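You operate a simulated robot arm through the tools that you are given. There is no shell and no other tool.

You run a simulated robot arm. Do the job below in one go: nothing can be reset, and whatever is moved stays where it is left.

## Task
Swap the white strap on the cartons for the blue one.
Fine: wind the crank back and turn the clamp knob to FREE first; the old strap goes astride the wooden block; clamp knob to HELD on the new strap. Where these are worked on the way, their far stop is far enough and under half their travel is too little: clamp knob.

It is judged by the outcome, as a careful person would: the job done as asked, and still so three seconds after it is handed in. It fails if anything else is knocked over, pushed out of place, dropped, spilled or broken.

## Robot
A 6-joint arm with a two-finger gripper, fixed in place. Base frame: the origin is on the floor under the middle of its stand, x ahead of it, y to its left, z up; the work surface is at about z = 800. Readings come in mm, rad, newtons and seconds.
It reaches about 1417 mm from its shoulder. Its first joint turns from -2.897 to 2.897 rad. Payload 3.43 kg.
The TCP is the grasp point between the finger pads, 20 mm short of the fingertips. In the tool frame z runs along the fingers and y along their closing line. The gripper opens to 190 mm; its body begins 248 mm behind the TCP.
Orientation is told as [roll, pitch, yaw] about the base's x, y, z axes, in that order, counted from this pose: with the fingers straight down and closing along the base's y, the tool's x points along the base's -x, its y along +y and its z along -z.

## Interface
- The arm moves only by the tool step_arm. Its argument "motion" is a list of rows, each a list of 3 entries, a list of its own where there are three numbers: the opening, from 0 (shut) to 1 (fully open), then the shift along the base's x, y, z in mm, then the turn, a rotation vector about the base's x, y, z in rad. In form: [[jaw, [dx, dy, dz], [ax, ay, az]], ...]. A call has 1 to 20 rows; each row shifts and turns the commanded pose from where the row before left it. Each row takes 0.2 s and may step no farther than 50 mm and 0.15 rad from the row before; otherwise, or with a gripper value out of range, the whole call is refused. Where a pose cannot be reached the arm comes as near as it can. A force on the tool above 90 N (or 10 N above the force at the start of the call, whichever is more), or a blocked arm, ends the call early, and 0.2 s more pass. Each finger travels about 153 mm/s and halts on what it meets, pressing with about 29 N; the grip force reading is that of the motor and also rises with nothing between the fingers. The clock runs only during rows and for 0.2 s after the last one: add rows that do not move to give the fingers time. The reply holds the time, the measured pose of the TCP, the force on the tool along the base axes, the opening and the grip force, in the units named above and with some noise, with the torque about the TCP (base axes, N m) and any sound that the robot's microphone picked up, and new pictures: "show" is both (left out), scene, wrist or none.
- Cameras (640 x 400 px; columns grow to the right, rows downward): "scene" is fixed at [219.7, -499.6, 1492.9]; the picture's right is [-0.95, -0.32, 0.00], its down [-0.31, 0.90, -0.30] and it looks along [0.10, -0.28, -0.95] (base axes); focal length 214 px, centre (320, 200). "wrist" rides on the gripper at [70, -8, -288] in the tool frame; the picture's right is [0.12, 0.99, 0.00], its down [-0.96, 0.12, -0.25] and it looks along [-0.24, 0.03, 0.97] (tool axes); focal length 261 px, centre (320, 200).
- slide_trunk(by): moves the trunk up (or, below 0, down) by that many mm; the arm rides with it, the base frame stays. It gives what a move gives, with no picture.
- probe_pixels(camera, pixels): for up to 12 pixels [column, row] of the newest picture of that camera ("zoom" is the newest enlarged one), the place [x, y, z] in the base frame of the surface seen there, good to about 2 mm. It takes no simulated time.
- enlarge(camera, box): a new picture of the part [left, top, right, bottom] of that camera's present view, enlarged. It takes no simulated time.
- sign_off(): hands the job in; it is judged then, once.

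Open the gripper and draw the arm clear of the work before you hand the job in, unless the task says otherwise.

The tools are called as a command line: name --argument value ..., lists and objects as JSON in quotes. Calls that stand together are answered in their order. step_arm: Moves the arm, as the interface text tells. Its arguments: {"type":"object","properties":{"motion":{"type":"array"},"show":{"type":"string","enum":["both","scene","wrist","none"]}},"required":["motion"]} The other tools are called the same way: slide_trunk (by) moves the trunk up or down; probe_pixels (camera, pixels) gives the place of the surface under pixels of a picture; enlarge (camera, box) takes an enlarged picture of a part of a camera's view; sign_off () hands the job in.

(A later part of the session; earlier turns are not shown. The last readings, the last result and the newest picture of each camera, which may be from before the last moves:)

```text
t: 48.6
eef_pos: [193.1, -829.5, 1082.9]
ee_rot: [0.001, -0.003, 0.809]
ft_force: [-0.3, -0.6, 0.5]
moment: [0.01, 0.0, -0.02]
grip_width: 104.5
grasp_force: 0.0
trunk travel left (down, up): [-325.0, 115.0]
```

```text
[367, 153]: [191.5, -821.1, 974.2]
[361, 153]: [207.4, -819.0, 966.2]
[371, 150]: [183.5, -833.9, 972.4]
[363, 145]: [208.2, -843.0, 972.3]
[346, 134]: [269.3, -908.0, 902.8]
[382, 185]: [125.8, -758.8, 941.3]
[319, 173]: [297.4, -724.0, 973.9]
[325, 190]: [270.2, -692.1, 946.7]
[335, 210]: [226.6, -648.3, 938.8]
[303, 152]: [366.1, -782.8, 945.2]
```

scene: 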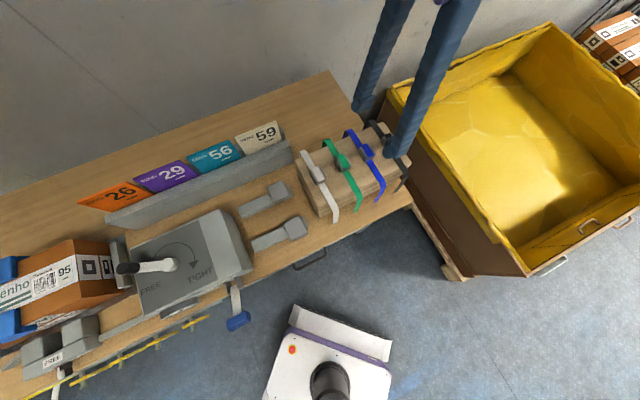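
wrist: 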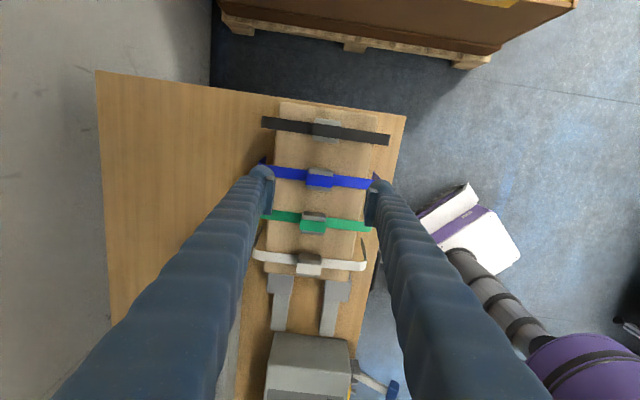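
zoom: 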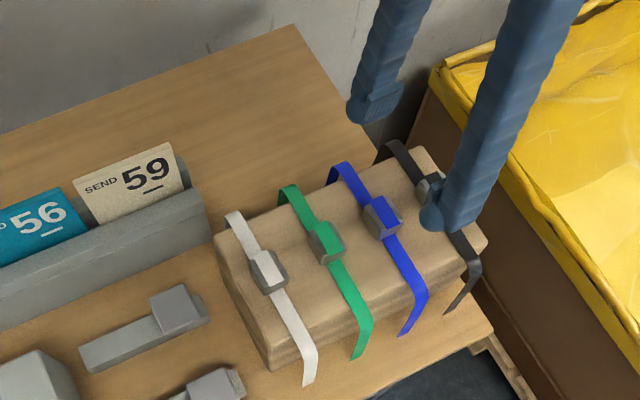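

The blue buckle's centre (194.5,−829.7) is nearly under the TCP. I descend to z≈970.5 with the fingers spanning along the strap.

step_arm --motion '[[0.55, [1, 0, -35], [0, 0, 0]], [0.55, [0, 0, -35], [0, 0, 0]], [0.55, [0, 0, -25], [0, 0, 0]], [0.55, [0, 0, -17], [0, 0, 0]]]' --show "wrist"

enlarge --camera "wrist" --box '[240, 140, 400, 240]'

```text
t: 49.6
eef_pos: [195.9, -829.2, 971.0]
ee_rot: [0.001, -0.001, 0.807]
ft_force: [0.3, 0.5, 0.7]
moment: [0.0, -0.01, 0.03]
grip_width: 104.6
grasp_force: 0.0
trunk travel left (down, up): [-325.0, 115.0]
```

wrist: 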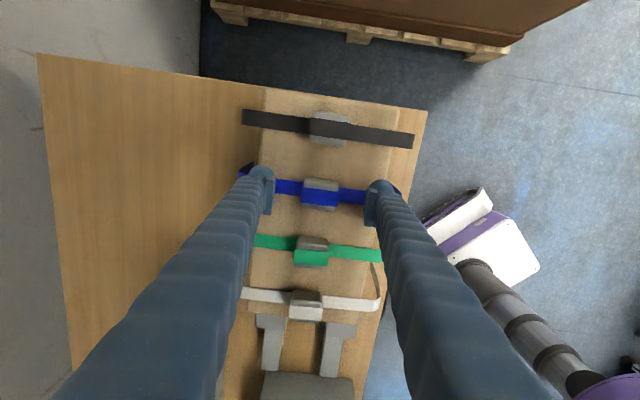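

```text
4.00 times, centred on (320, 190) of wrist
```

zoom: 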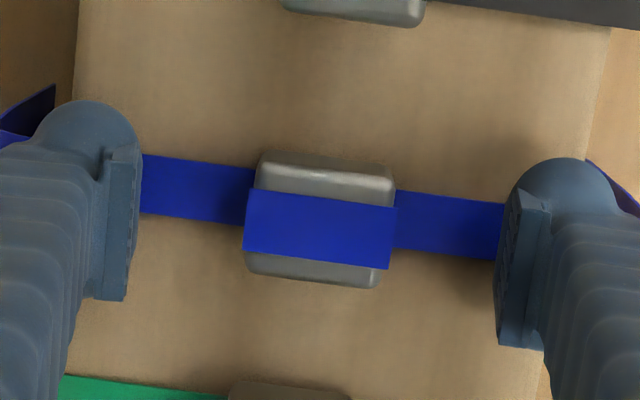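

The blue buckle is centred between the pads. I close on it and lift a little.

step_arm --motion '[[0.3, [0, 0, 0], [0, 0, 0]], [0.1, [0, 0, 0], [0, 0, 0]], [0.1, [0, 0, 0], [0, 0, 0]], [0.1, [0, 0, 8], [0, 0, 0]], [0.1, [0, 0, 12], [0, 0, 0]]]'

```text
t: 50.8
eef_pos: [195.2, -829.1, 988.8]
ee_rot: [-0.001, -0.002, 0.806]
ft_force: [0.1, 0.5, 0.3]
moment: [0.0, 0.01, 0.02]
grip_width: 38.6
grasp_force: 29.1
trunk travel left (down, up): [-325.0, 115.0]
```

scene: 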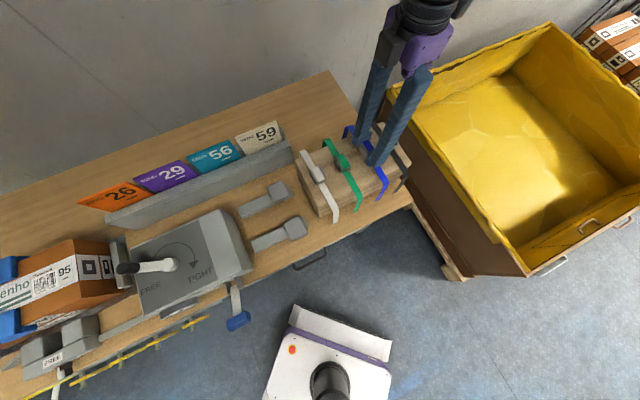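
wrist: 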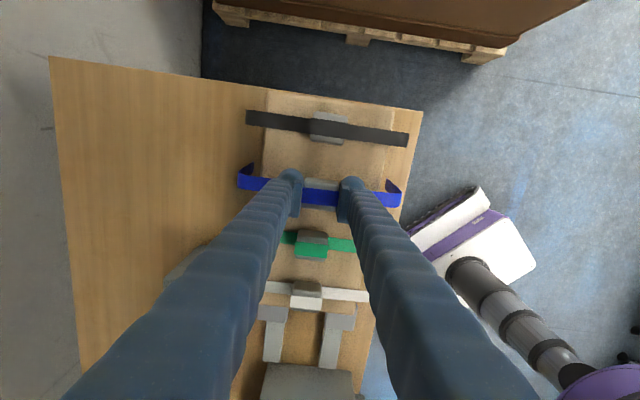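

The blue strap is gripped and lifting freely. I raise it straight up to z≈1200.

step_arm --motion '[[0.1, [0, 0, 25], [0, 0, 0]], [0.1, [0, 0, 30], [0, 0, 0]], [0.1, [0, 0, 30], [0, 0, 0]], [0.1, [0, 0, 30], [0, 0, 0]], [0.1, [0, 0, 32], [0, 0, 0]], [0.1, [0, 0, 32], [0, 0, 0]], [0.1, [0, 0, 32], [0, 0, 0]]]'

```text
t: 52.4
eef_pos: [196.8, -825.6, 1199.5]
ee_rot: [0.0, -0.002, 0.806]
ft_force: [-0.1, 0.1, -0.4]
moment: [-0.01, -0.01, 0.01]
grip_width: 38.7
grasp_force: 29.4
trunk travel left (down, up): [-325.0, 115.0]
```

scene: 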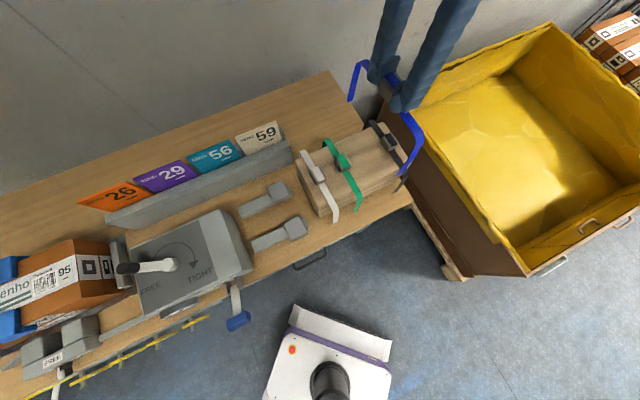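
wrist: 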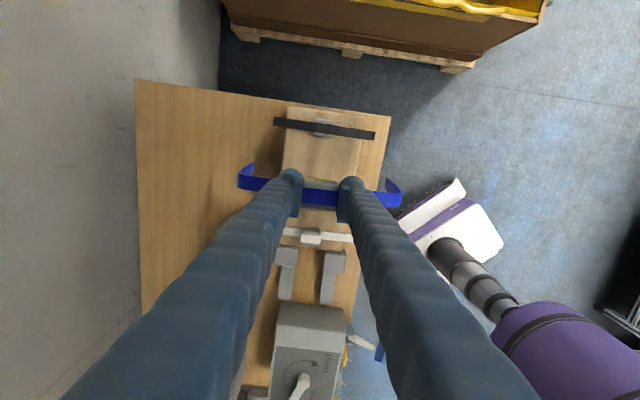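

I measure where the blue strap's ends and legs are relative to the TCP.

probe_pixels --camera "wrist" --pixels '[[244, 183], [241, 180], [397, 203], [401, 200], [390, 188], [245, 170], [320, 197], [260, 185]]'

probe_pixels --camera "scene" --pixels '[[364, 64], [358, 75], [352, 95], [402, 114], [410, 125], [419, 135], [415, 155], [405, 170]]'

```text
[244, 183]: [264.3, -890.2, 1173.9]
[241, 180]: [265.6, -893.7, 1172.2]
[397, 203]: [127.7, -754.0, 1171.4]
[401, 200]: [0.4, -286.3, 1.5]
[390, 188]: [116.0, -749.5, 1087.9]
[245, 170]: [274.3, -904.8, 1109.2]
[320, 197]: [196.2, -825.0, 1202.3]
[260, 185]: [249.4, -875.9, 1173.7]
```

```text
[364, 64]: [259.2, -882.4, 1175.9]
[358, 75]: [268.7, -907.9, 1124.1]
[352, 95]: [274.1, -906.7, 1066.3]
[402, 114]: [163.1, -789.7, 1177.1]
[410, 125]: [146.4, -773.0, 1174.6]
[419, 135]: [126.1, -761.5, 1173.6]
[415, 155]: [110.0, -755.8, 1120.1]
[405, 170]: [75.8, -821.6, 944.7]
```

The strap is centred in the grip (ends n −810/−614 vs TCP −713). I carry it level at z≈1200 to above the cartons at (912,−188).

step_arm --motion '[[0.1, [35.75, 31.87, 0], [0, 0, 0]], [0.1, [35.75, 31.87, 0], [0, 0, 0]], [0.1, [35.75, 31.87, 0], [0, 0, 0]], [0.1, [35.75, 31.87, 0], [0, 0, 0]], [0.1, [35.75, 31.87, 0], [0, 0, 0]], [0.1, [35.75, 31.87, 0], [0, 0, 0]], [0.1, [35.75, 31.87, 0], [0, 0, 0]], [0.1, [35.75, 31.87, 0], [0, 0, 0]], [0.1, [35.75, 31.87, 0], [0, 0, 0]], [0.1, [35.75, 31.87, 0], [0, 0, 0]], [0.1, [35.75, 31.87, 0], [0, 0, 0]], [0.1, [35.75, 31.87, 0], [0, 0, 0]], [0.1, [35.75, 31.87, 0], [0, 0, 0]], [0.1, [35.75, 31.87, 0], [0, 0, 0]], [0.1, [35.75, 31.87, 0], [0, 0, 0]], [0.1, [35.75, 31.87, 0], [0, 0, 0]], [0.1, [35.75, 31.87, 0], [0, 0, 0]], [0.1, [35.75, 31.87, 0], [0, 0, 0]], [0.1, [35.75, 31.87, 0], [0, 0, 0]], [0.1, [35.75, 31.87, 0], [0, 0, 0]]]'

```text
t: 56.6
eef_pos: [913.5, -190.6, 1194.9]
ee_rot: [0.001, -0.002, 0.808]
ft_force: [0.9, -0.6, -0.9]
moment: [-0.08, 0.05, 0.01]
grip_width: 38.8
grasp_force: 29.3
trunk travel left (down, up): [-325.0, 115.0]
```

scene: 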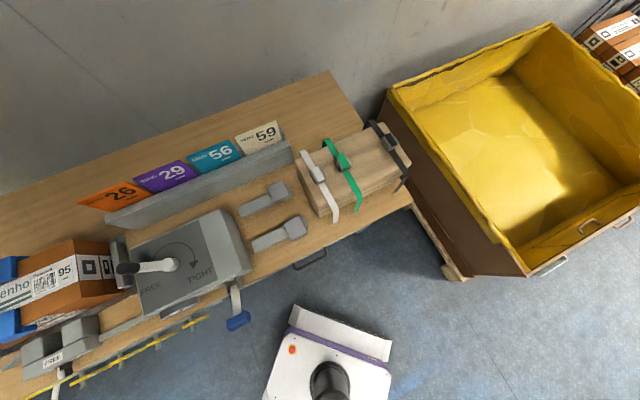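
wrist: 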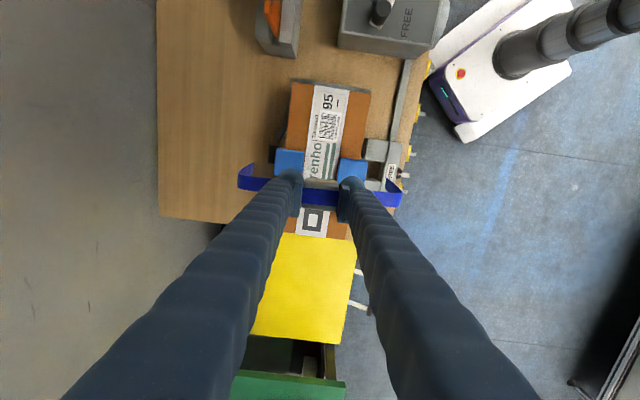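

Let me enlarge to measure the guards, clamp gap and the hanging strap.

enlarge --camera "wrist" --box '[230, 125, 420, 225]'

```text
3.37 times, centred on (325, 175) of wrist
```

zoom: 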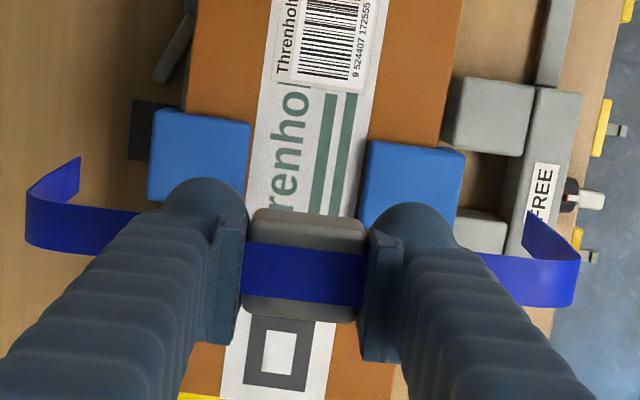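

probe_pixels --camera "zoom" --pixels '[[155, 115], [150, 195], [245, 125], [375, 147], [460, 155], [455, 205], [460, 110], [520, 150], [490, 215], [480, 185], [445, 150], [515, 120]]'

probe_pixels --camera "zoom" --pixels '[[35, 235], [570, 285], [530, 225], [75, 175], [30, 200], [575, 270], [510, 155], [500, 210], [150, 130], [142, 145], [465, 175], [530, 250]]'

```text
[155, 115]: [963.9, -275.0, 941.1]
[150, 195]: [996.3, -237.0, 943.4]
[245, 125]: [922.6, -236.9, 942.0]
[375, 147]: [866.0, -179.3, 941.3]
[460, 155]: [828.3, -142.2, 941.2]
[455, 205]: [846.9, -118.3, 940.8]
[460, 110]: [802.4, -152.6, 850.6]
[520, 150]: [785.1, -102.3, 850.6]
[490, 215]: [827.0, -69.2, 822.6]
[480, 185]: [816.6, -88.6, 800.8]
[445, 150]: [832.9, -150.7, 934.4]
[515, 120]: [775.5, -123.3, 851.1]
```

```text
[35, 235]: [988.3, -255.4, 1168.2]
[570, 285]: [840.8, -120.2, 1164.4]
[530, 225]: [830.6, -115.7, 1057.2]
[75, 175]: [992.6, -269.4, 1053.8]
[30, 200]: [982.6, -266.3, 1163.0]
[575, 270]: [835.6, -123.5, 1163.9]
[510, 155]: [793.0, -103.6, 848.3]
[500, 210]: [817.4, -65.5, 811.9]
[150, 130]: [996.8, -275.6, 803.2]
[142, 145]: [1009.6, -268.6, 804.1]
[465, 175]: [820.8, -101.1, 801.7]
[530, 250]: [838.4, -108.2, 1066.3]
```

Strap ends (n −892/−689.5) match the guards' span (−887/−693), and u≈494 matches the clamp gap (475–520). I lower in stages, first to z≈1100.

step_arm --motion '[[0.1, [-0.5, 0.5, -25], [0, 0, 0]], [0.1, [0, 0, -30], [0, 0, 0]], [0.1, [0, 0, -25], [0, 0, 0]], [0.1, [0, 0, -15], [0, 0, 0]], [0.1, [0, 0, 0], [0, 0, 0]]]' --show "wrist"

enlarge --camera "wrist" --box '[230, 125, 420, 225]'

```text
t: 57.8
eef_pos: [911.9, -188.4, 1103.5]
ee_rot: [0.0, 0.0, 0.807]
ft_force: [0.0, 0.2, -0.4]
moment: [0.01, 0.02, 0.0]
grip_width: 38.6
grasp_force: 28.5
trunk travel left (down, up): [-325.0, 115.0]
```

wrist: 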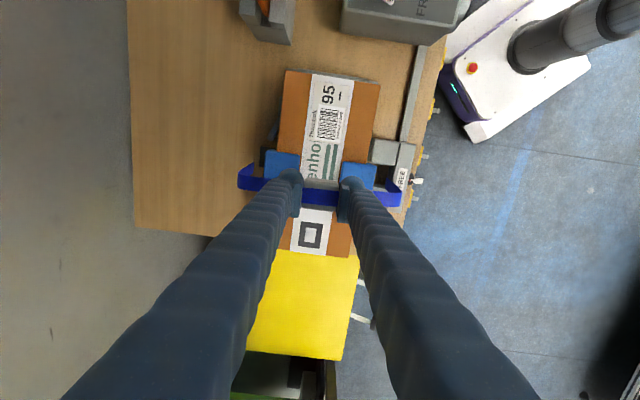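

```text
3.37 times, centred on (325, 175) of wrist
```

zoom: 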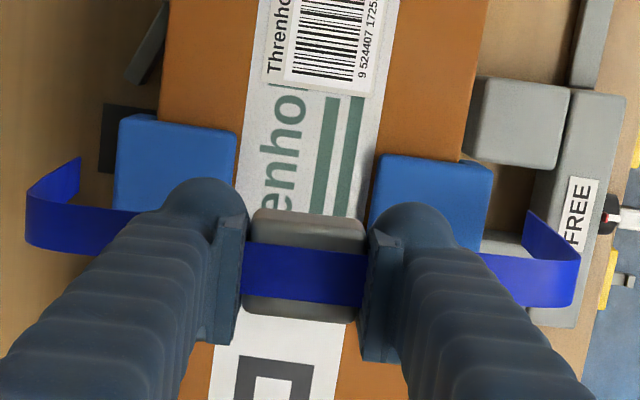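

probe_pixels --camera "zoom" --pixels '[[122, 125], [487, 175], [118, 160], [485, 200], [35, 235], [570, 285], [530, 225], [72, 175], [60, 180], [545, 235], [240, 140], [380, 165]]'

```text
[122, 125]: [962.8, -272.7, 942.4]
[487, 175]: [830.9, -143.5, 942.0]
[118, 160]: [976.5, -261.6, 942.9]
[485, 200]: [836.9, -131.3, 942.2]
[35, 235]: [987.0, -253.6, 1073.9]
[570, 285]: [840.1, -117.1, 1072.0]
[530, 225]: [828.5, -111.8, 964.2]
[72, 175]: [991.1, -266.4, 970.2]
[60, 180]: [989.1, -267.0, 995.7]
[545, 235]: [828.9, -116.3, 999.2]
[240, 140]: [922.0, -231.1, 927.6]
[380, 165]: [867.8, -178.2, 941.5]
```

Strap centre is about 2 mm toward the front of the guards' centre; I correct by (+1.4,−1.4) and lower to z≈1003.

step_arm --motion '[[0.1, [1.4, -1.4, -10], [0, 0, 0]], [0.1, [0, 0, -25], [0, 0, 0]], [0.1, [0, 0, -25], [0, 0, 0]], [0.1, [0, 0, -25], [0, 0, 0]], [0.1, [0, 0, -15], [0, 0, 0]], [0.1, [0, 0, 0], [0, 0, 0]]]' --show "wrist"

enlarge --camera "wrist" --box '[230, 125, 420, 225]'

```text
t: 59.2
eef_pos: [914.5, -192.8, 1003.6]
ee_rot: [0.0, 0.001, 0.808]
ft_force: [0.5, 0.5, -0.7]
moment: [-0.03, -0.02, 0.0]
grip_width: 38.9
grasp_force: 29.5
trunk travel left (down, up): [-325.0, 115.0]
```

wrist: 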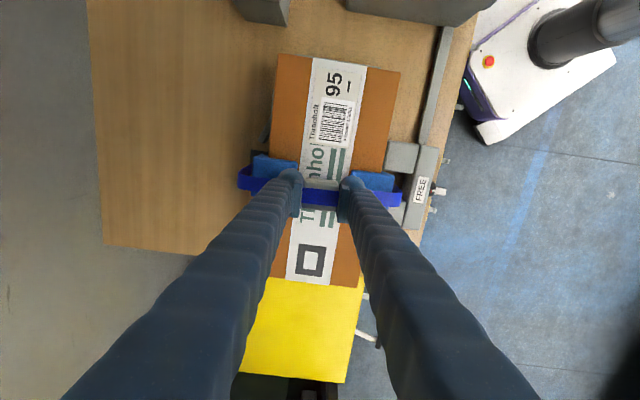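

```text
3.37 times, centred on (325, 175) of wrist
```

zoom: 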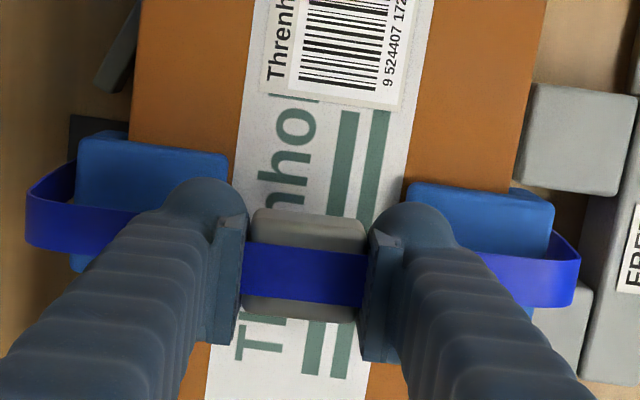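

Both legs pass outside the blue guards with no contact. I lower the final 33 mm gently to z≈970.5.

step_arm --motion '[[0.1, [0, 0, -12], [0, 0, 0]], [0.1, [0, 0, -10], [0, 0, 0]], [0.1, [0, 0, -7], [0, 0, 0]], [0.1, [0, 0, -3], [0, 0, 0]], [0.1, [0, 0, 0], [0, 0, 0]]]' --show "wrist"

enlarge --camera "wrist" --box '[230, 125, 420, 225]'

```text
t: 60.4
eef_pos: [914.0, -192.3, 971.5]
ee_rot: [0.001, 0.001, 0.805]
ft_force: [0.6, -0.2, -1.3]
moment: [0.01, 0.01, -0.01]
grip_width: 38.7
grasp_force: 28.7
trunk travel left (down, up): [-325.0, 115.0]
```

wrist: 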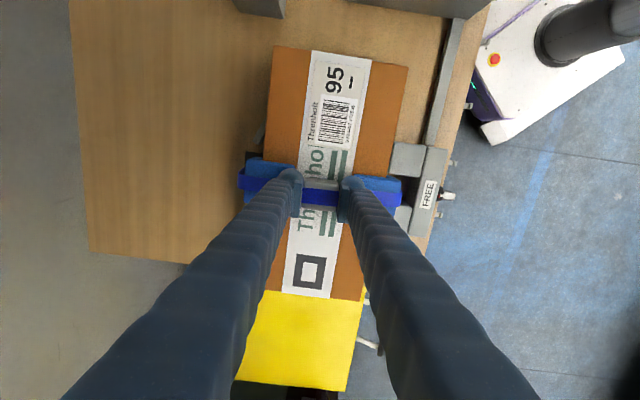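

```text
3.37 times, centred on (325, 175) of wrist
```

zoom: 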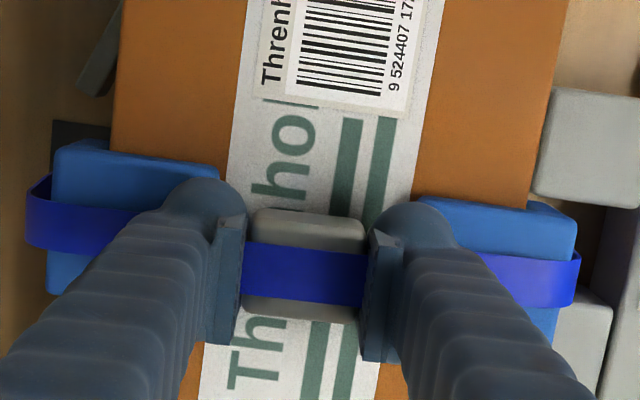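

probe_pixels --camera "zoom" --pixels '[[35, 225], [570, 280], [60, 155], [568, 220], [32, 200], [577, 265], [95, 235], [510, 270], [50, 280], [300, 275], [55, 190], [560, 245]]'

```text
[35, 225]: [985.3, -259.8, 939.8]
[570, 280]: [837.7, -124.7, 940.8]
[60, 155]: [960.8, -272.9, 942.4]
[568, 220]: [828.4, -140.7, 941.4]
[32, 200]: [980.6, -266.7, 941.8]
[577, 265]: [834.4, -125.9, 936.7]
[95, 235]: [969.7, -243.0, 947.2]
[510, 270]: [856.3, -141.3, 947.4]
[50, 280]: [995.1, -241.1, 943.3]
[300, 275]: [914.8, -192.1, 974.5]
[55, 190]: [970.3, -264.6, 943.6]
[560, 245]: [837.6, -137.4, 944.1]
```

The blue strap sits at the same height (z≈947) and centre (n≈−791) as the white one did. I release it.

step_arm --motion '[[0.1, [0, 0, -0.7], [0, 0, 0]], [0.25, [0, 0, 0], [0, 0, 0]], [0.35, [0, 0, 0], [0, 0, 0]], [0.5, [0, 0, 0], [0, 0, 0]], [0.5, [0, 0, 0], [0, 0, 0]]]' --show "wrist"

enlarge --camera "wrist" --box '[230, 125, 420, 225]'

```text
t: 61.6
eef_pos: [914.2, -191.4, 970.9]
ee_rot: [0.001, -0.001, 0.806]
ft_force: [-0.2, 0.6, 0.2]
moment: [-0.03, -0.02, 0.0]
grip_width: 95.1
grasp_force: 0.0
trunk travel left (down, up): [-325.0, 115.0]
```

wrist: 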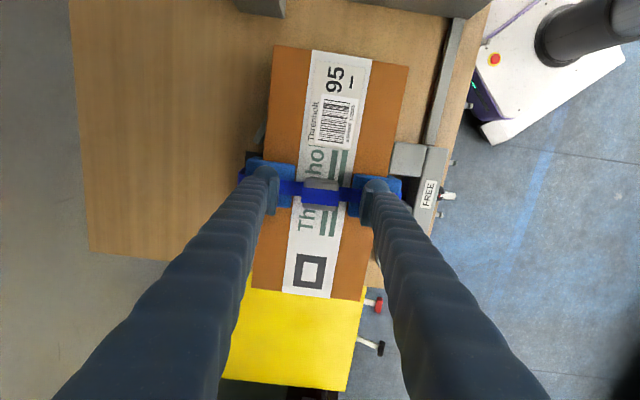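

```text
3.37 times, centred on (325, 175) of wrist
```

zoom: 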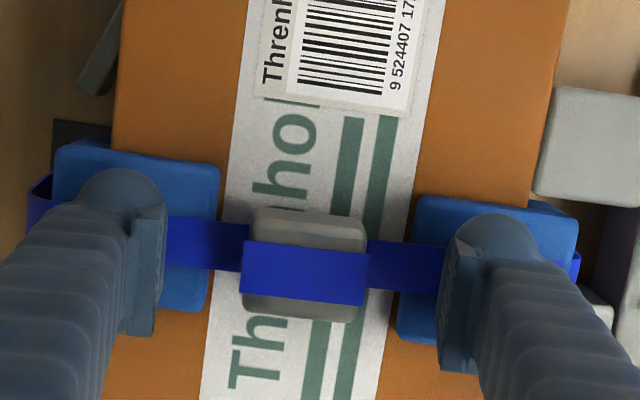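

Released cleanly. I rise straight up and check the strap.

step_arm --motion '[[0.5, [0, 0, 15], [0, 0, 0]], [0.5, [0, 0, 30], [0, 0, 0]], [0.5, [0, 0, 40], [0, 0, 0]], [0.5, [0, 0, 45], [0, 0, 0]], [0.8, [0, 0, 0], [0, 0, 0]]]'

enlarge --camera "wrist" --box '[230, 125, 420, 225]'

enlarge --camera "scene" --box '[0, 230, 160, 400]'

```text
t: 62.8
eef_pos: [912.5, -192.2, 1097.9]
ee_rot: [0.0, 0.001, 0.806]
ft_force: [0.6, -0.5, -0.5]
moment: [0.0, 0.05, 0.0]
grip_width: 151.9
grasp_force: 0.1
trunk travel left (down, up): [-325.0, 115.0]
```

scene: 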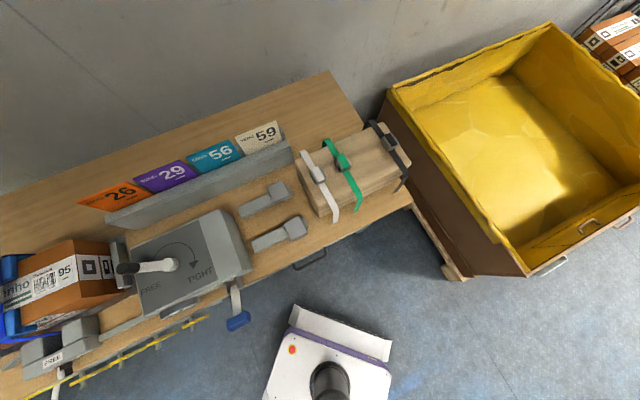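
wrist: 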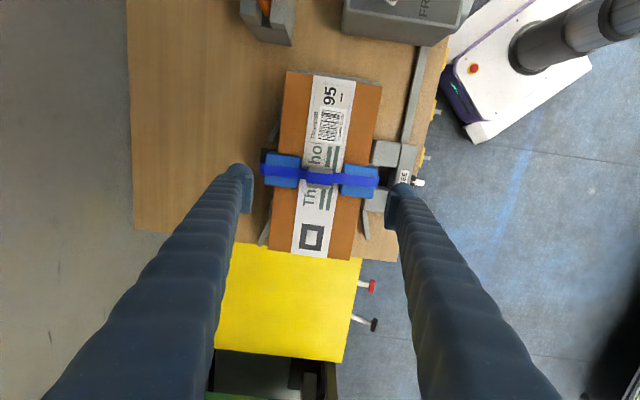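

```text
3.37 times, centred on (325, 175) of wrist
```

zoom: 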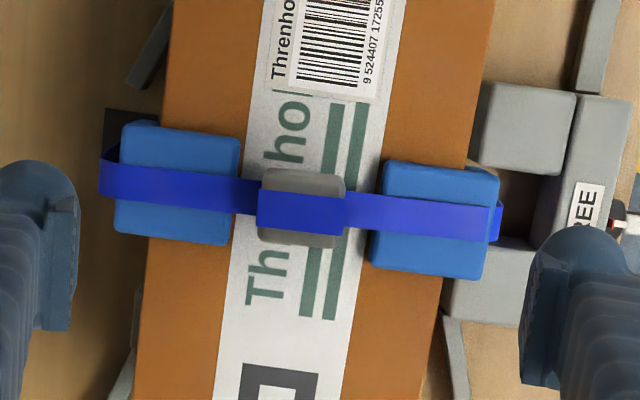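

```text
2.35 times, centred on (80, 315) of scene
```

zoom: 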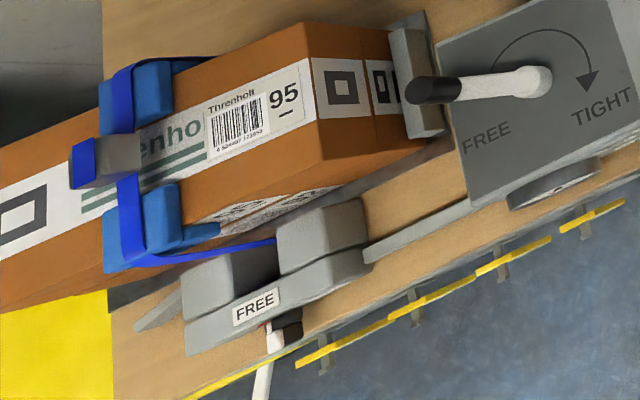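

The blue strap lies astride the cartons over both guards, with its front leg in the clamp gap. Now I turn the gripper back (closing along the bench axis) and move above the knob for HELD.

step_arm --motion '[[0.6, [-10, 8, 10], [0, 0, -0.1427]], [0.5, [-17, 14.4, 0], [0, 0, -0.1427]], [0.37, [-17, 14.4, 0], [0, 0, -0.1427]], [0.37, [-17, 14.4, 0], [0, 0, -0.1427]], [0.37, [-17, 14.4, 0], [0, 0, -0.1427]], [0.37, [-17, 14.4, 0], [0, 0, -0.1427]], [0.37, [-17, 14.4, 0], [0, 0, -0.1427]], [0.37, [-17, 14.4, 0], [0, 0, -0.1427]], [0.37, [-17, 14.4, 0], [0, 0, -0.1427]], [0.37, [-17, 14.4, 0], [0, 0, -0.1427]], [0.37, [-17, 14.1, 0], [0, 0, -0.1427]], [0.37, [0, 0, -45], [0, 0, 0]], [0.37, [0, 0, -45], [0, 0, 0]], [0.37, [0, 0, -45], [0, 0, 0]], [0.37, [0, 0, -35], [0, 0, 0]], [0.37, [0, 0, 0], [0, 0, 0]]]'

enlarge --camera "wrist" --box '[260, 160, 400, 260]'

```text
t: 66.2
eef_pos: [737.0, -39.9, 940.9]
ee_rot: [-0.003, 0.001, -0.761]
ft_force: [0.0, 0.1, 0.4]
moment: [0.01, -0.05, 0.01]
grip_width: 70.2
grasp_force: 0.0
trunk travel left (down, up): [-325.0, 115.0]
```

scene: 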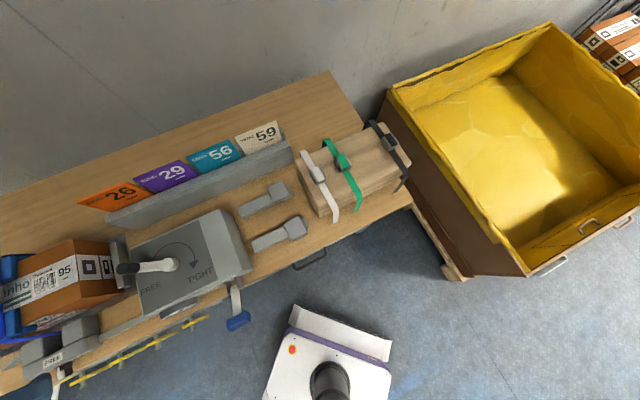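
wrist: 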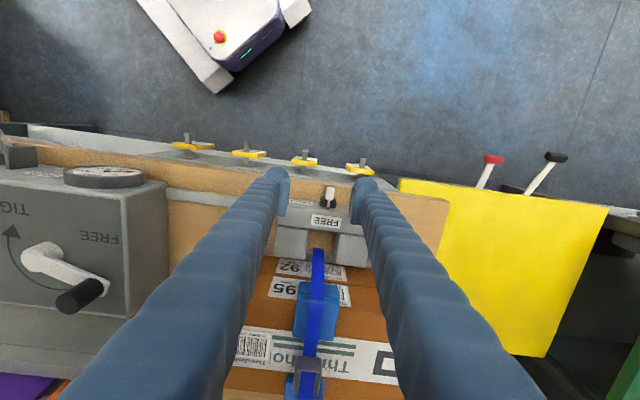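

```text
4.00 times, centred on (330, 210) of wrist
```

zoom: 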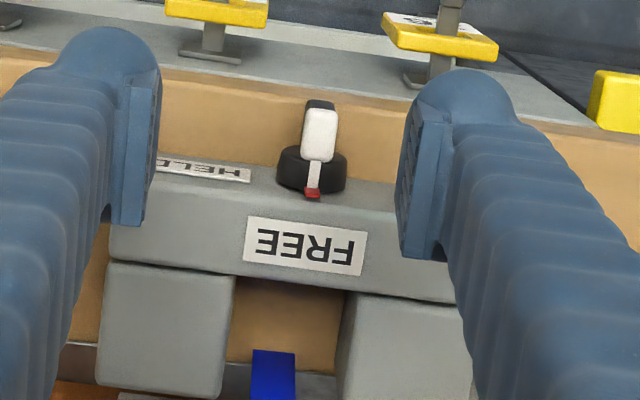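

I probe the upright knob's edges and the pad face for alignment.

probe_pixels --camera "zoom" --pixels '[[320, 120], [320, 145], [305, 140], [336, 140], [320, 105], [313, 160], [345, 170], [282, 165], [405, 150], [415, 120], [150, 140], [273, 380]]'

```text
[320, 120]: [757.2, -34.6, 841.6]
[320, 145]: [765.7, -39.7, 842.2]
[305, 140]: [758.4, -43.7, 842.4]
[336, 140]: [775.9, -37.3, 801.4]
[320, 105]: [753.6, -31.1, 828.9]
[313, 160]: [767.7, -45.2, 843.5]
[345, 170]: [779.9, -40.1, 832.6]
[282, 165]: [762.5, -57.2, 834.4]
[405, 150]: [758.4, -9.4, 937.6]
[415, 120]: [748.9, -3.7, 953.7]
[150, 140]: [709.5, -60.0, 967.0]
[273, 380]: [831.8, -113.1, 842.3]
```

The knob axis is at u≈499, with the bar upright (u 493–507, top z≈842) and the +u pad at u≈517. I descend to z≈848 beside its upper half, then sweep toward −u in small steps.

step_arm --motion '[[0.37, [-2.2, 2.1, -40], [0, 0, 0]], [0.37, [0, 0, -40], [0, 0, 0]], [0.37, [0, 0, -13], [0, 0, 0]], [0.37, [-2.08, -2.17, 0], [0, 0, 0]], [0.37, [-2.08, -2.17, 0], [0, 0, 0]], [0.37, [-2.08, -2.17, 0], [0, 0, 0]], [0.37, [-2.08, -2.17, 0.5], [0, 0, 0]]]' --show "wrist"

enlarge --camera "wrist" --box '[270, 170, 390, 250]'

```text
t: 67.8
eef_pos: [722.8, -47.1, 847.9]
ee_rot: [-0.002, 0.001, -0.765]
ft_force: [1.2, 1.4, 1.3]
moment: [0.04, -0.09, 0.01]
grip_width: 71.9
grasp_force: 1.1
trunk travel left (down, up): [-325.0, 115.0]
```

wrist: 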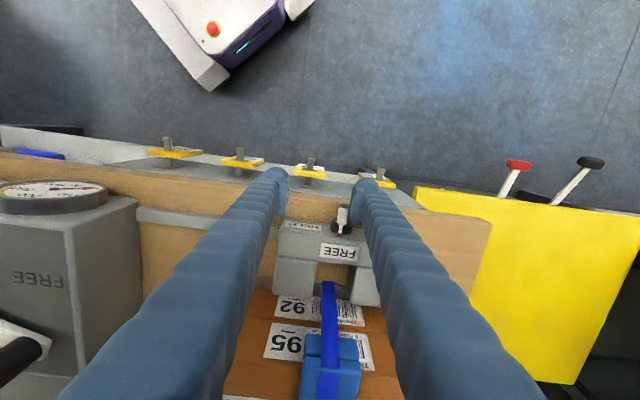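

```text
5.00 times, centred on (330, 210) of wrist
```

zoom: 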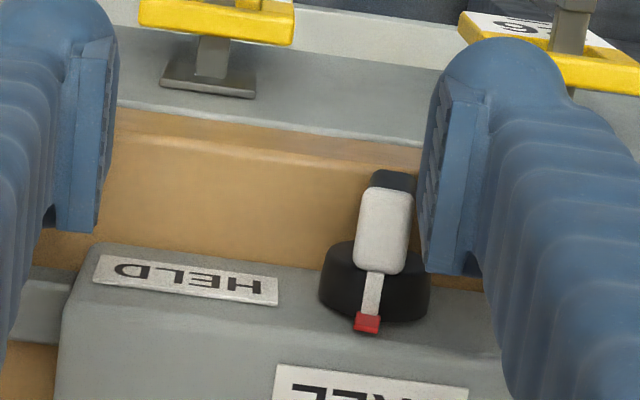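

Contact is made, and the pointer is starting to lean toward HELD. I continue sweeping −u.

step_arm --motion '[[0.37, [-2.08, -2.17, 0.8], [0, 0, 0]], [0.37, [-2.08, -2.17, 0.8], [0, 0, 0]], [0.37, [-2.08, -2.17, 0.5], [0, 0, 0]], [0.37, [-2.08, -2.17, 0], [0, 0, 0]]]' --show "wrist"

enlarge --camera "wrist" --box '[270, 170, 390, 250]'

```text
t: 68.8
eef_pos: [714.8, -54.9, 852.1]
ee_rot: [-0.001, -0.001, -0.761]
ft_force: [1.2, 1.0, 2.6]
moment: [0.07, -0.12, 0.05]
grip_width: 71.5
grasp_force: 1.3
trunk travel left (down, up): [-325.0, 115.0]
```

wrist: 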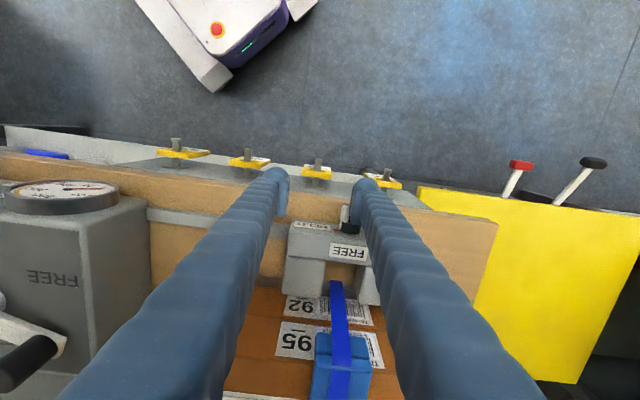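

```text
5.00 times, centred on (330, 210) of wrist
```

zoom: 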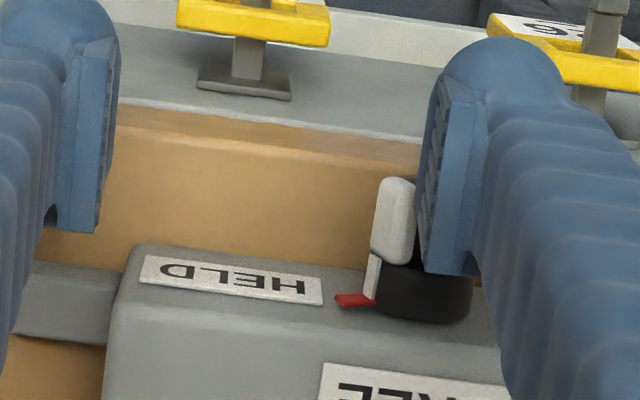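

The pointer has swung about 60–65° toward HELD. To finish without the finger's dome fouling the tail, I lift, shift +u, and press the pointer end down with the −u finger's pad.

step_arm --motion '[[0.37, [1, 1, 5], [0, 0, 0]], [0.37, [0, 0, 45], [0, 0, 0]], [0.37, [23.5, 24.5, 0], [0, 0, 0]], [0.37, [23.4, 24.5, 0], [0, 0, 0]], [0.37, [0, 0, -20], [0, 0, 0]], [0.37, [0, 0, 0], [0, 0, 0]]]' --show "wrist"

enlarge --camera "wrist" --box '[250, 160, 390, 250]'

```text
t: 70.2
eef_pos: [761.8, -6.5, 883.4]
ee_rot: [-0.001, 0.0, -0.764]
ft_force: [-0.3, 0.1, 0.2]
moment: [0.05, 0.02, -0.02]
grip_width: 70.3
grasp_force: 0.0
trunk travel left (down, up): [-325.0, 115.0]
```

wrist: 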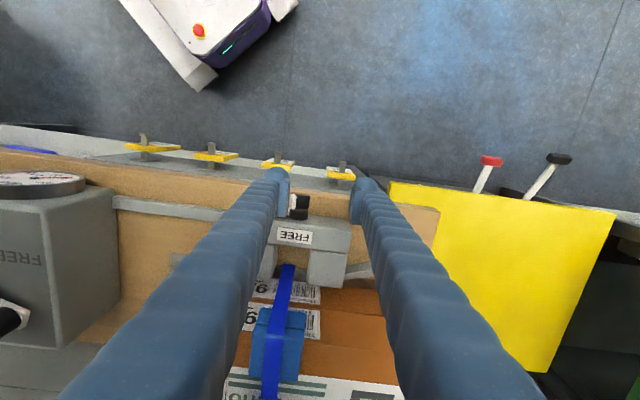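

```text
4.44 times, centred on (320, 205) of wrist
```

zoom: 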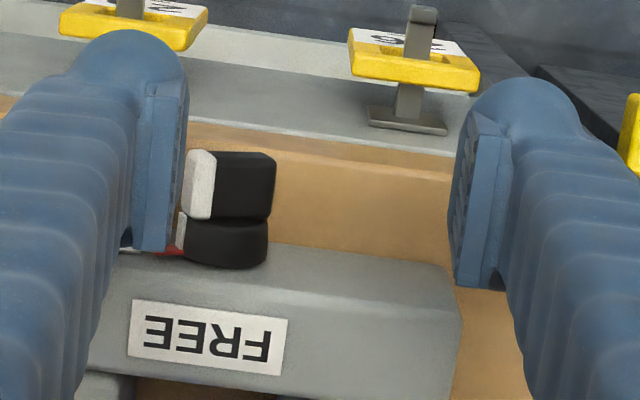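

The pointer is now close to horizontal. I shift 3 mm and press down gently with the left pad to seat it at HELD.

step_arm --motion '[[0.37, [2.1, 2.2, -15], [0, 0, 0]], [0.37, [0, 0, -12], [0, 0, 0]], [0.37, [0, 0, -4], [0, 0, 0]], [0.37, [0, 0, -3], [0, 0, 0]], [0.37, [0, 0, -2], [0, 0, 0]]]' --show "wrist"

enlarge --camera "wrist" --box '[250, 160, 390, 250]'

```text
t: 71.4
eef_pos: [765.2, -4.6, 846.5]
ee_rot: [-0.002, 0.001, -0.766]
ft_force: [-6.5, -8.1, 7.8]
moment: [-0.38, 0.22, -0.13]
grip_width: 76.3
grasp_force: 4.8
trunk travel left (down, up): [-325.0, 115.0]
```

wrist: 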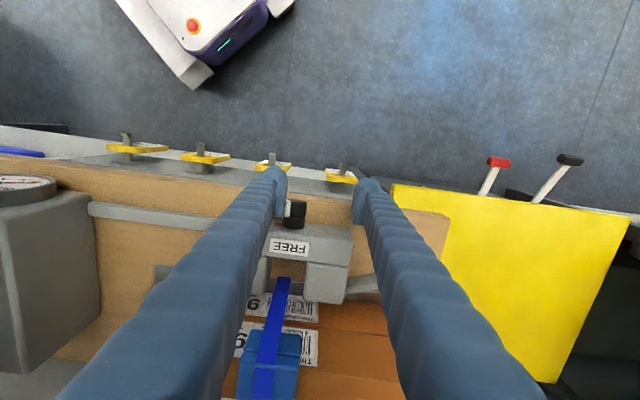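

```text
4.44 times, centred on (320, 205) of wrist
```

zoom: 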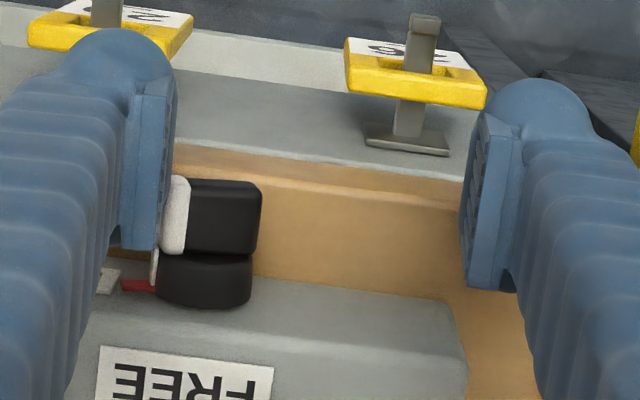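

The pad is bearing on the knob's end and the red pointer is level at HELD. I lift off and inspect.

step_arm --motion '[[0.37, [-2, -2, 3], [0, 0, 0]], [0.37, [0, 0, 20], [0, 0, 0]], [0.45, [0, 0, 40], [0, 0, 0]], [0.6, [0, 0, 45], [0, 0, 0]], [0.8, [-20, -20, 20], [0, 0, 0]], [0.8, [0, 0, 0], [0, 0, 0]]]'

enlarge --camera "wrist" --box '[250, 160, 390, 250]'

enlarge --camera "scene" --box '[0, 230, 160, 400]'

```text
t: 72.8
eef_pos: [741.8, -26.8, 973.3]
ee_rot: [-0.001, 0.0, -0.764]
ft_force: [-0.1, -0.7, -0.3]
moment: [0.05, 0.03, 0.03]
grip_width: 152.0
grasp_force: 0.1
trunk travel left (down, up): [-325.0, 115.0]
```

scene: 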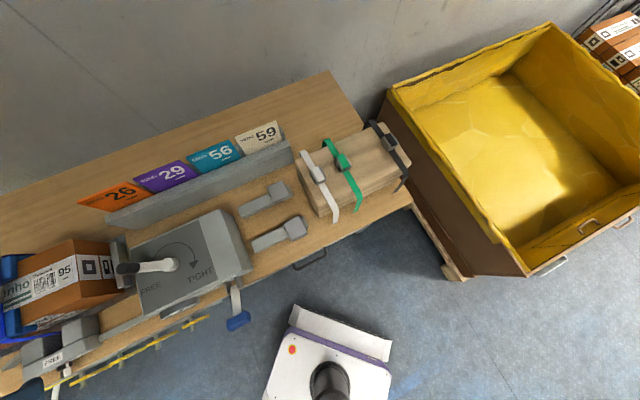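
wrist: 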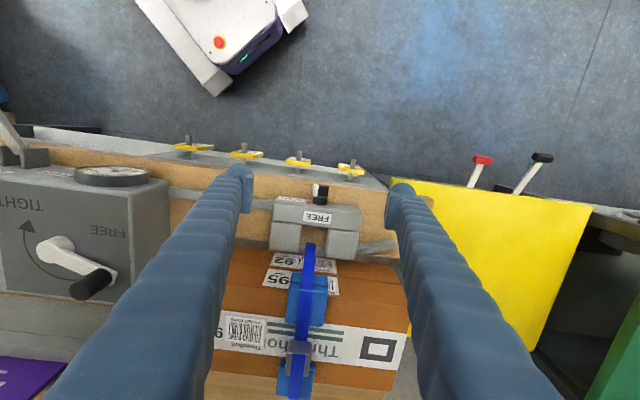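

```text
4.44 times, centred on (320, 205) of wrist
```

zoom: 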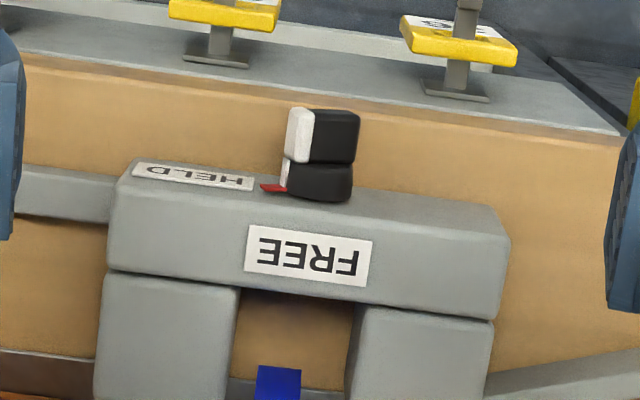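

```text
2.35 times, centred on (80, 315) of scene
```

zoom: 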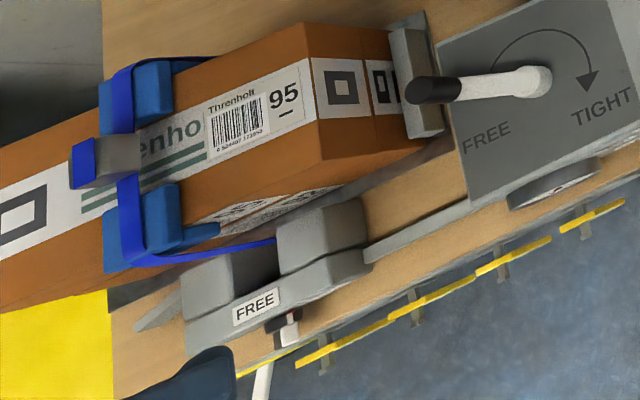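

I verify the knob's angle by probing the heights of the bar's two ends, and check the blue strap's front leg.

enlarge --camera "wrist" --box '[280, 170, 360, 220]'

```text
8.00 times, centred on (320, 195) of wrist
```

zoom: 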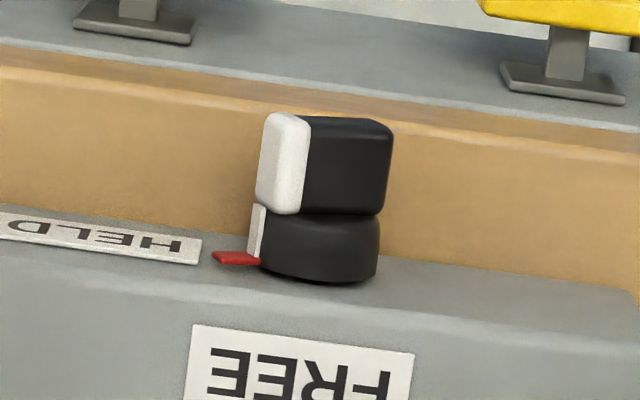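

probe_pixels --camera "zoom" --pixels '[[280, 160], [285, 120], [295, 160], [320, 165], [360, 165], [380, 165], [310, 200], [370, 200], [262, 230], [230, 257], [330, 230], [385, 140]]'

```text
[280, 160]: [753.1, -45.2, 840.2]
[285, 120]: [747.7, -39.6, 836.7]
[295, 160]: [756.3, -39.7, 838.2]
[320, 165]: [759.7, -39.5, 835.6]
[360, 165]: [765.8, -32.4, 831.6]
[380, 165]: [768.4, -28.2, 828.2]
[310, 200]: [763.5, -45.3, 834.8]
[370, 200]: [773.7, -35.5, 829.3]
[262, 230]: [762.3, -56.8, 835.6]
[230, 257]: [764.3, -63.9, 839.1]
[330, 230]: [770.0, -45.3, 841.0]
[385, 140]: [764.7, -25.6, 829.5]
```

The bar is still ~27° short of level (840 vs 828 mm), so HELD isn't fully reached. I'll close the fingers to make a stiff tip, and press down on the pointer end (TCP about (732,−45.5)).

step_arm --motion '[[0, [-4.9, -9.3, 0], [0, 0, 0]], [0, [-4.8, -9.4, -20], [0, 0, 0]], [0, [0, 0, -25], [0, 0, 0]], [0, [0, 0, -30], [0, 0, 0]], [0, [0, 0, -28], [0, 0, 0]], [0, [0, 0, 0], [0, 0, 0]]]' --show "wrist"

enlarge --camera "wrist" --box '[260, 150, 400, 250]'

```text
t: 74.2
eef_pos: [731.4, -44.1, 873.9]
ee_rot: [-0.002, -0.001, -0.764]
ft_force: [0.7, -0.3, 0.0]
moment: [0.04, 0.02, 0.02]
grip_width: 0.0
grasp_force: 29.1
trunk travel left (down, up): [-325.0, 115.0]
```

wrist: 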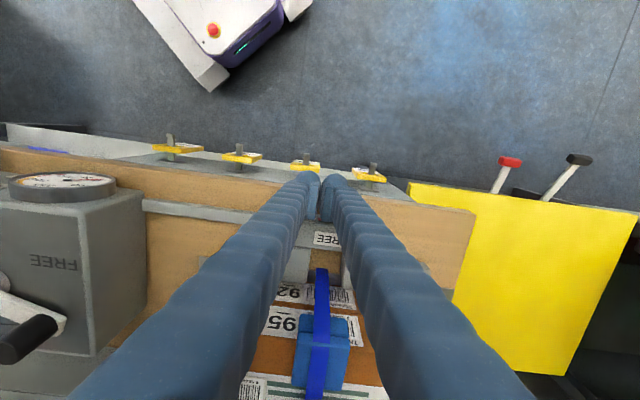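

```text
4.00 times, centred on (330, 200) of wrist
```

zoom: 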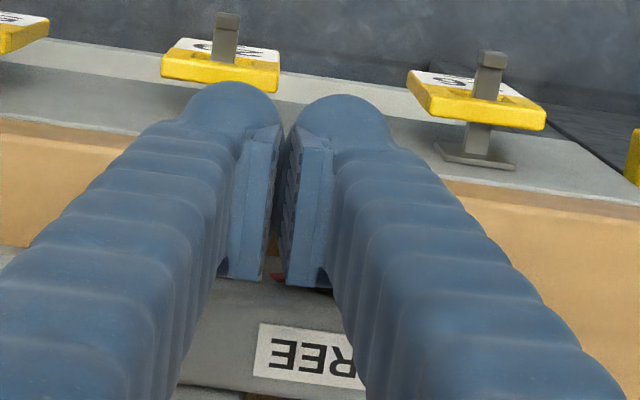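

The +u fingertip is above the pointer end (u≈490). I press down in small steps, watching the force.

step_arm --motion '[[0, [0, 0, -10], [0, 0, 0]], [0, [0, 0, -4], [0, 0, 0]], [0, [0, 0, -3], [0, 0, 0]], [0, [0, 0, 0], [0, 0, 0]]]' --show "none"

```text
t: 75.2
eef_pos: [732.7, -43.9, 854.6]
ee_rot: [-0.001, -0.001, -0.762]
ft_force: [-0.5, -0.2, 0.1]
moment: [0.01, -0.05, 0.03]
grip_width: 0.1
grasp_force: 28.8
trunk travel left (down, up): [-325.0, 115.0]
```

step_arm --motion '[[0, [0, 0, -2], [0, 0, 0]], [0, [0, 0, -2], [0, 0, 0]], [0, [0, 0, 0], [0, 0, 0]]]' --show "none"

```text
t: 76.0
eef_pos: [732.7, -44.1, 851.3]
ee_rot: [0.001, -0.004, -0.763]
ft_force: [-1.7, 2.3, 27.0]
moment: [0.08, -0.34, 0.01]
grip_width: 0.3
grasp_force: 28.7
trunk travel left (down, up): [-325.0, 115.0]
```

A firm 27 N stop appeared at z≈851, consistent with the knob's HELD stop. I lift and re-inspect.

step_arm --motion '[[0, [0, 0, 10], [0, 0, 0]], [0, [0, 0, 35], [0, 0, 0]], [0.3, [0, 0, 45], [0, 0, 0]], [0.7, [5, 10, 35], [0, 0, 0]], [0.8, [5, 10, 0], [0, 0, 0]], [0.8, [0, 0, 0], [0, 0, 0]]]' --show "wrist"

enlarge --camera "wrist" --box '[280, 170, 360, 220]'

```text
t: 77.4
eef_pos: [743.5, -22.7, 976.6]
ee_rot: [-0.002, 0.001, -0.763]
ft_force: [-0.8, -0.3, -0.4]
moment: [-0.01, 0.01, 0.02]
grip_width: 152.2
grasp_force: 0.0
trunk travel left (down, up): [-325.0, 115.0]
```

wrist: 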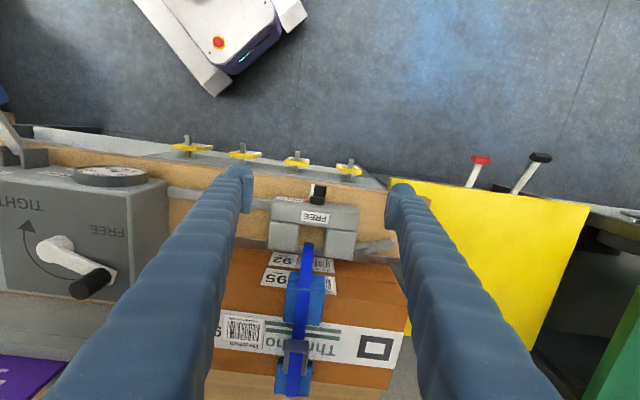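

```text
8.00 times, centred on (320, 195) of wrist
```

zoom: 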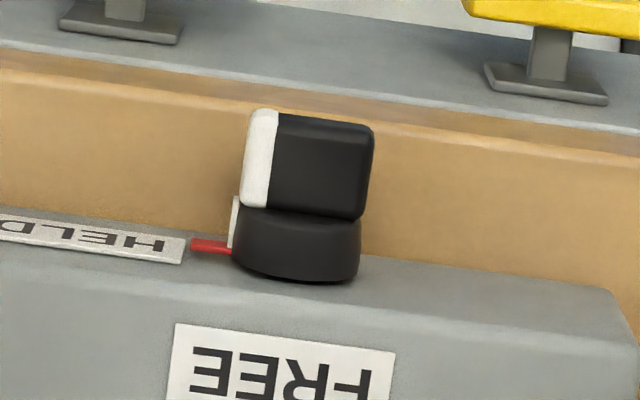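

probe_pixels --camera "zoom" --pixels '[[255, 160], [262, 115], [300, 160], [350, 165], [362, 180], [265, 200], [350, 205], [237, 220], [210, 246], [300, 230]]'

enlarge --camera "wrist" --box '[230, 190, 430, 400]'

```text
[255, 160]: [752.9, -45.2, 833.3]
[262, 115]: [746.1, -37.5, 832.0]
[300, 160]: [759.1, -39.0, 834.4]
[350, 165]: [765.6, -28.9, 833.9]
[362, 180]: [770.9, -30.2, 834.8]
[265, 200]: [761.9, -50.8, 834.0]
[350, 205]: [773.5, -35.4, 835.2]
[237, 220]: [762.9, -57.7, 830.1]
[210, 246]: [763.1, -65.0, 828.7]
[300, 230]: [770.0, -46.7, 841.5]
```

```text
1.90 times, centred on (330, 295) of wrist
```

zoom: 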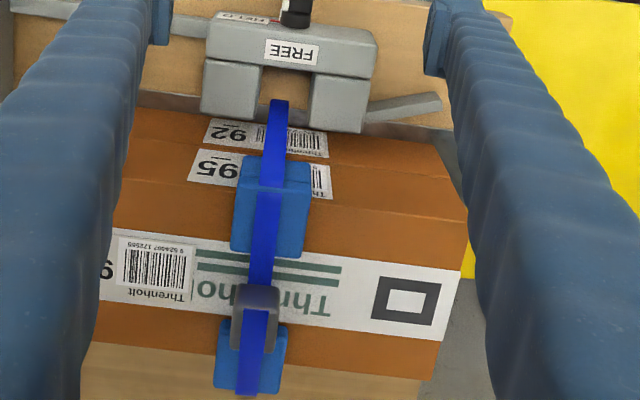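

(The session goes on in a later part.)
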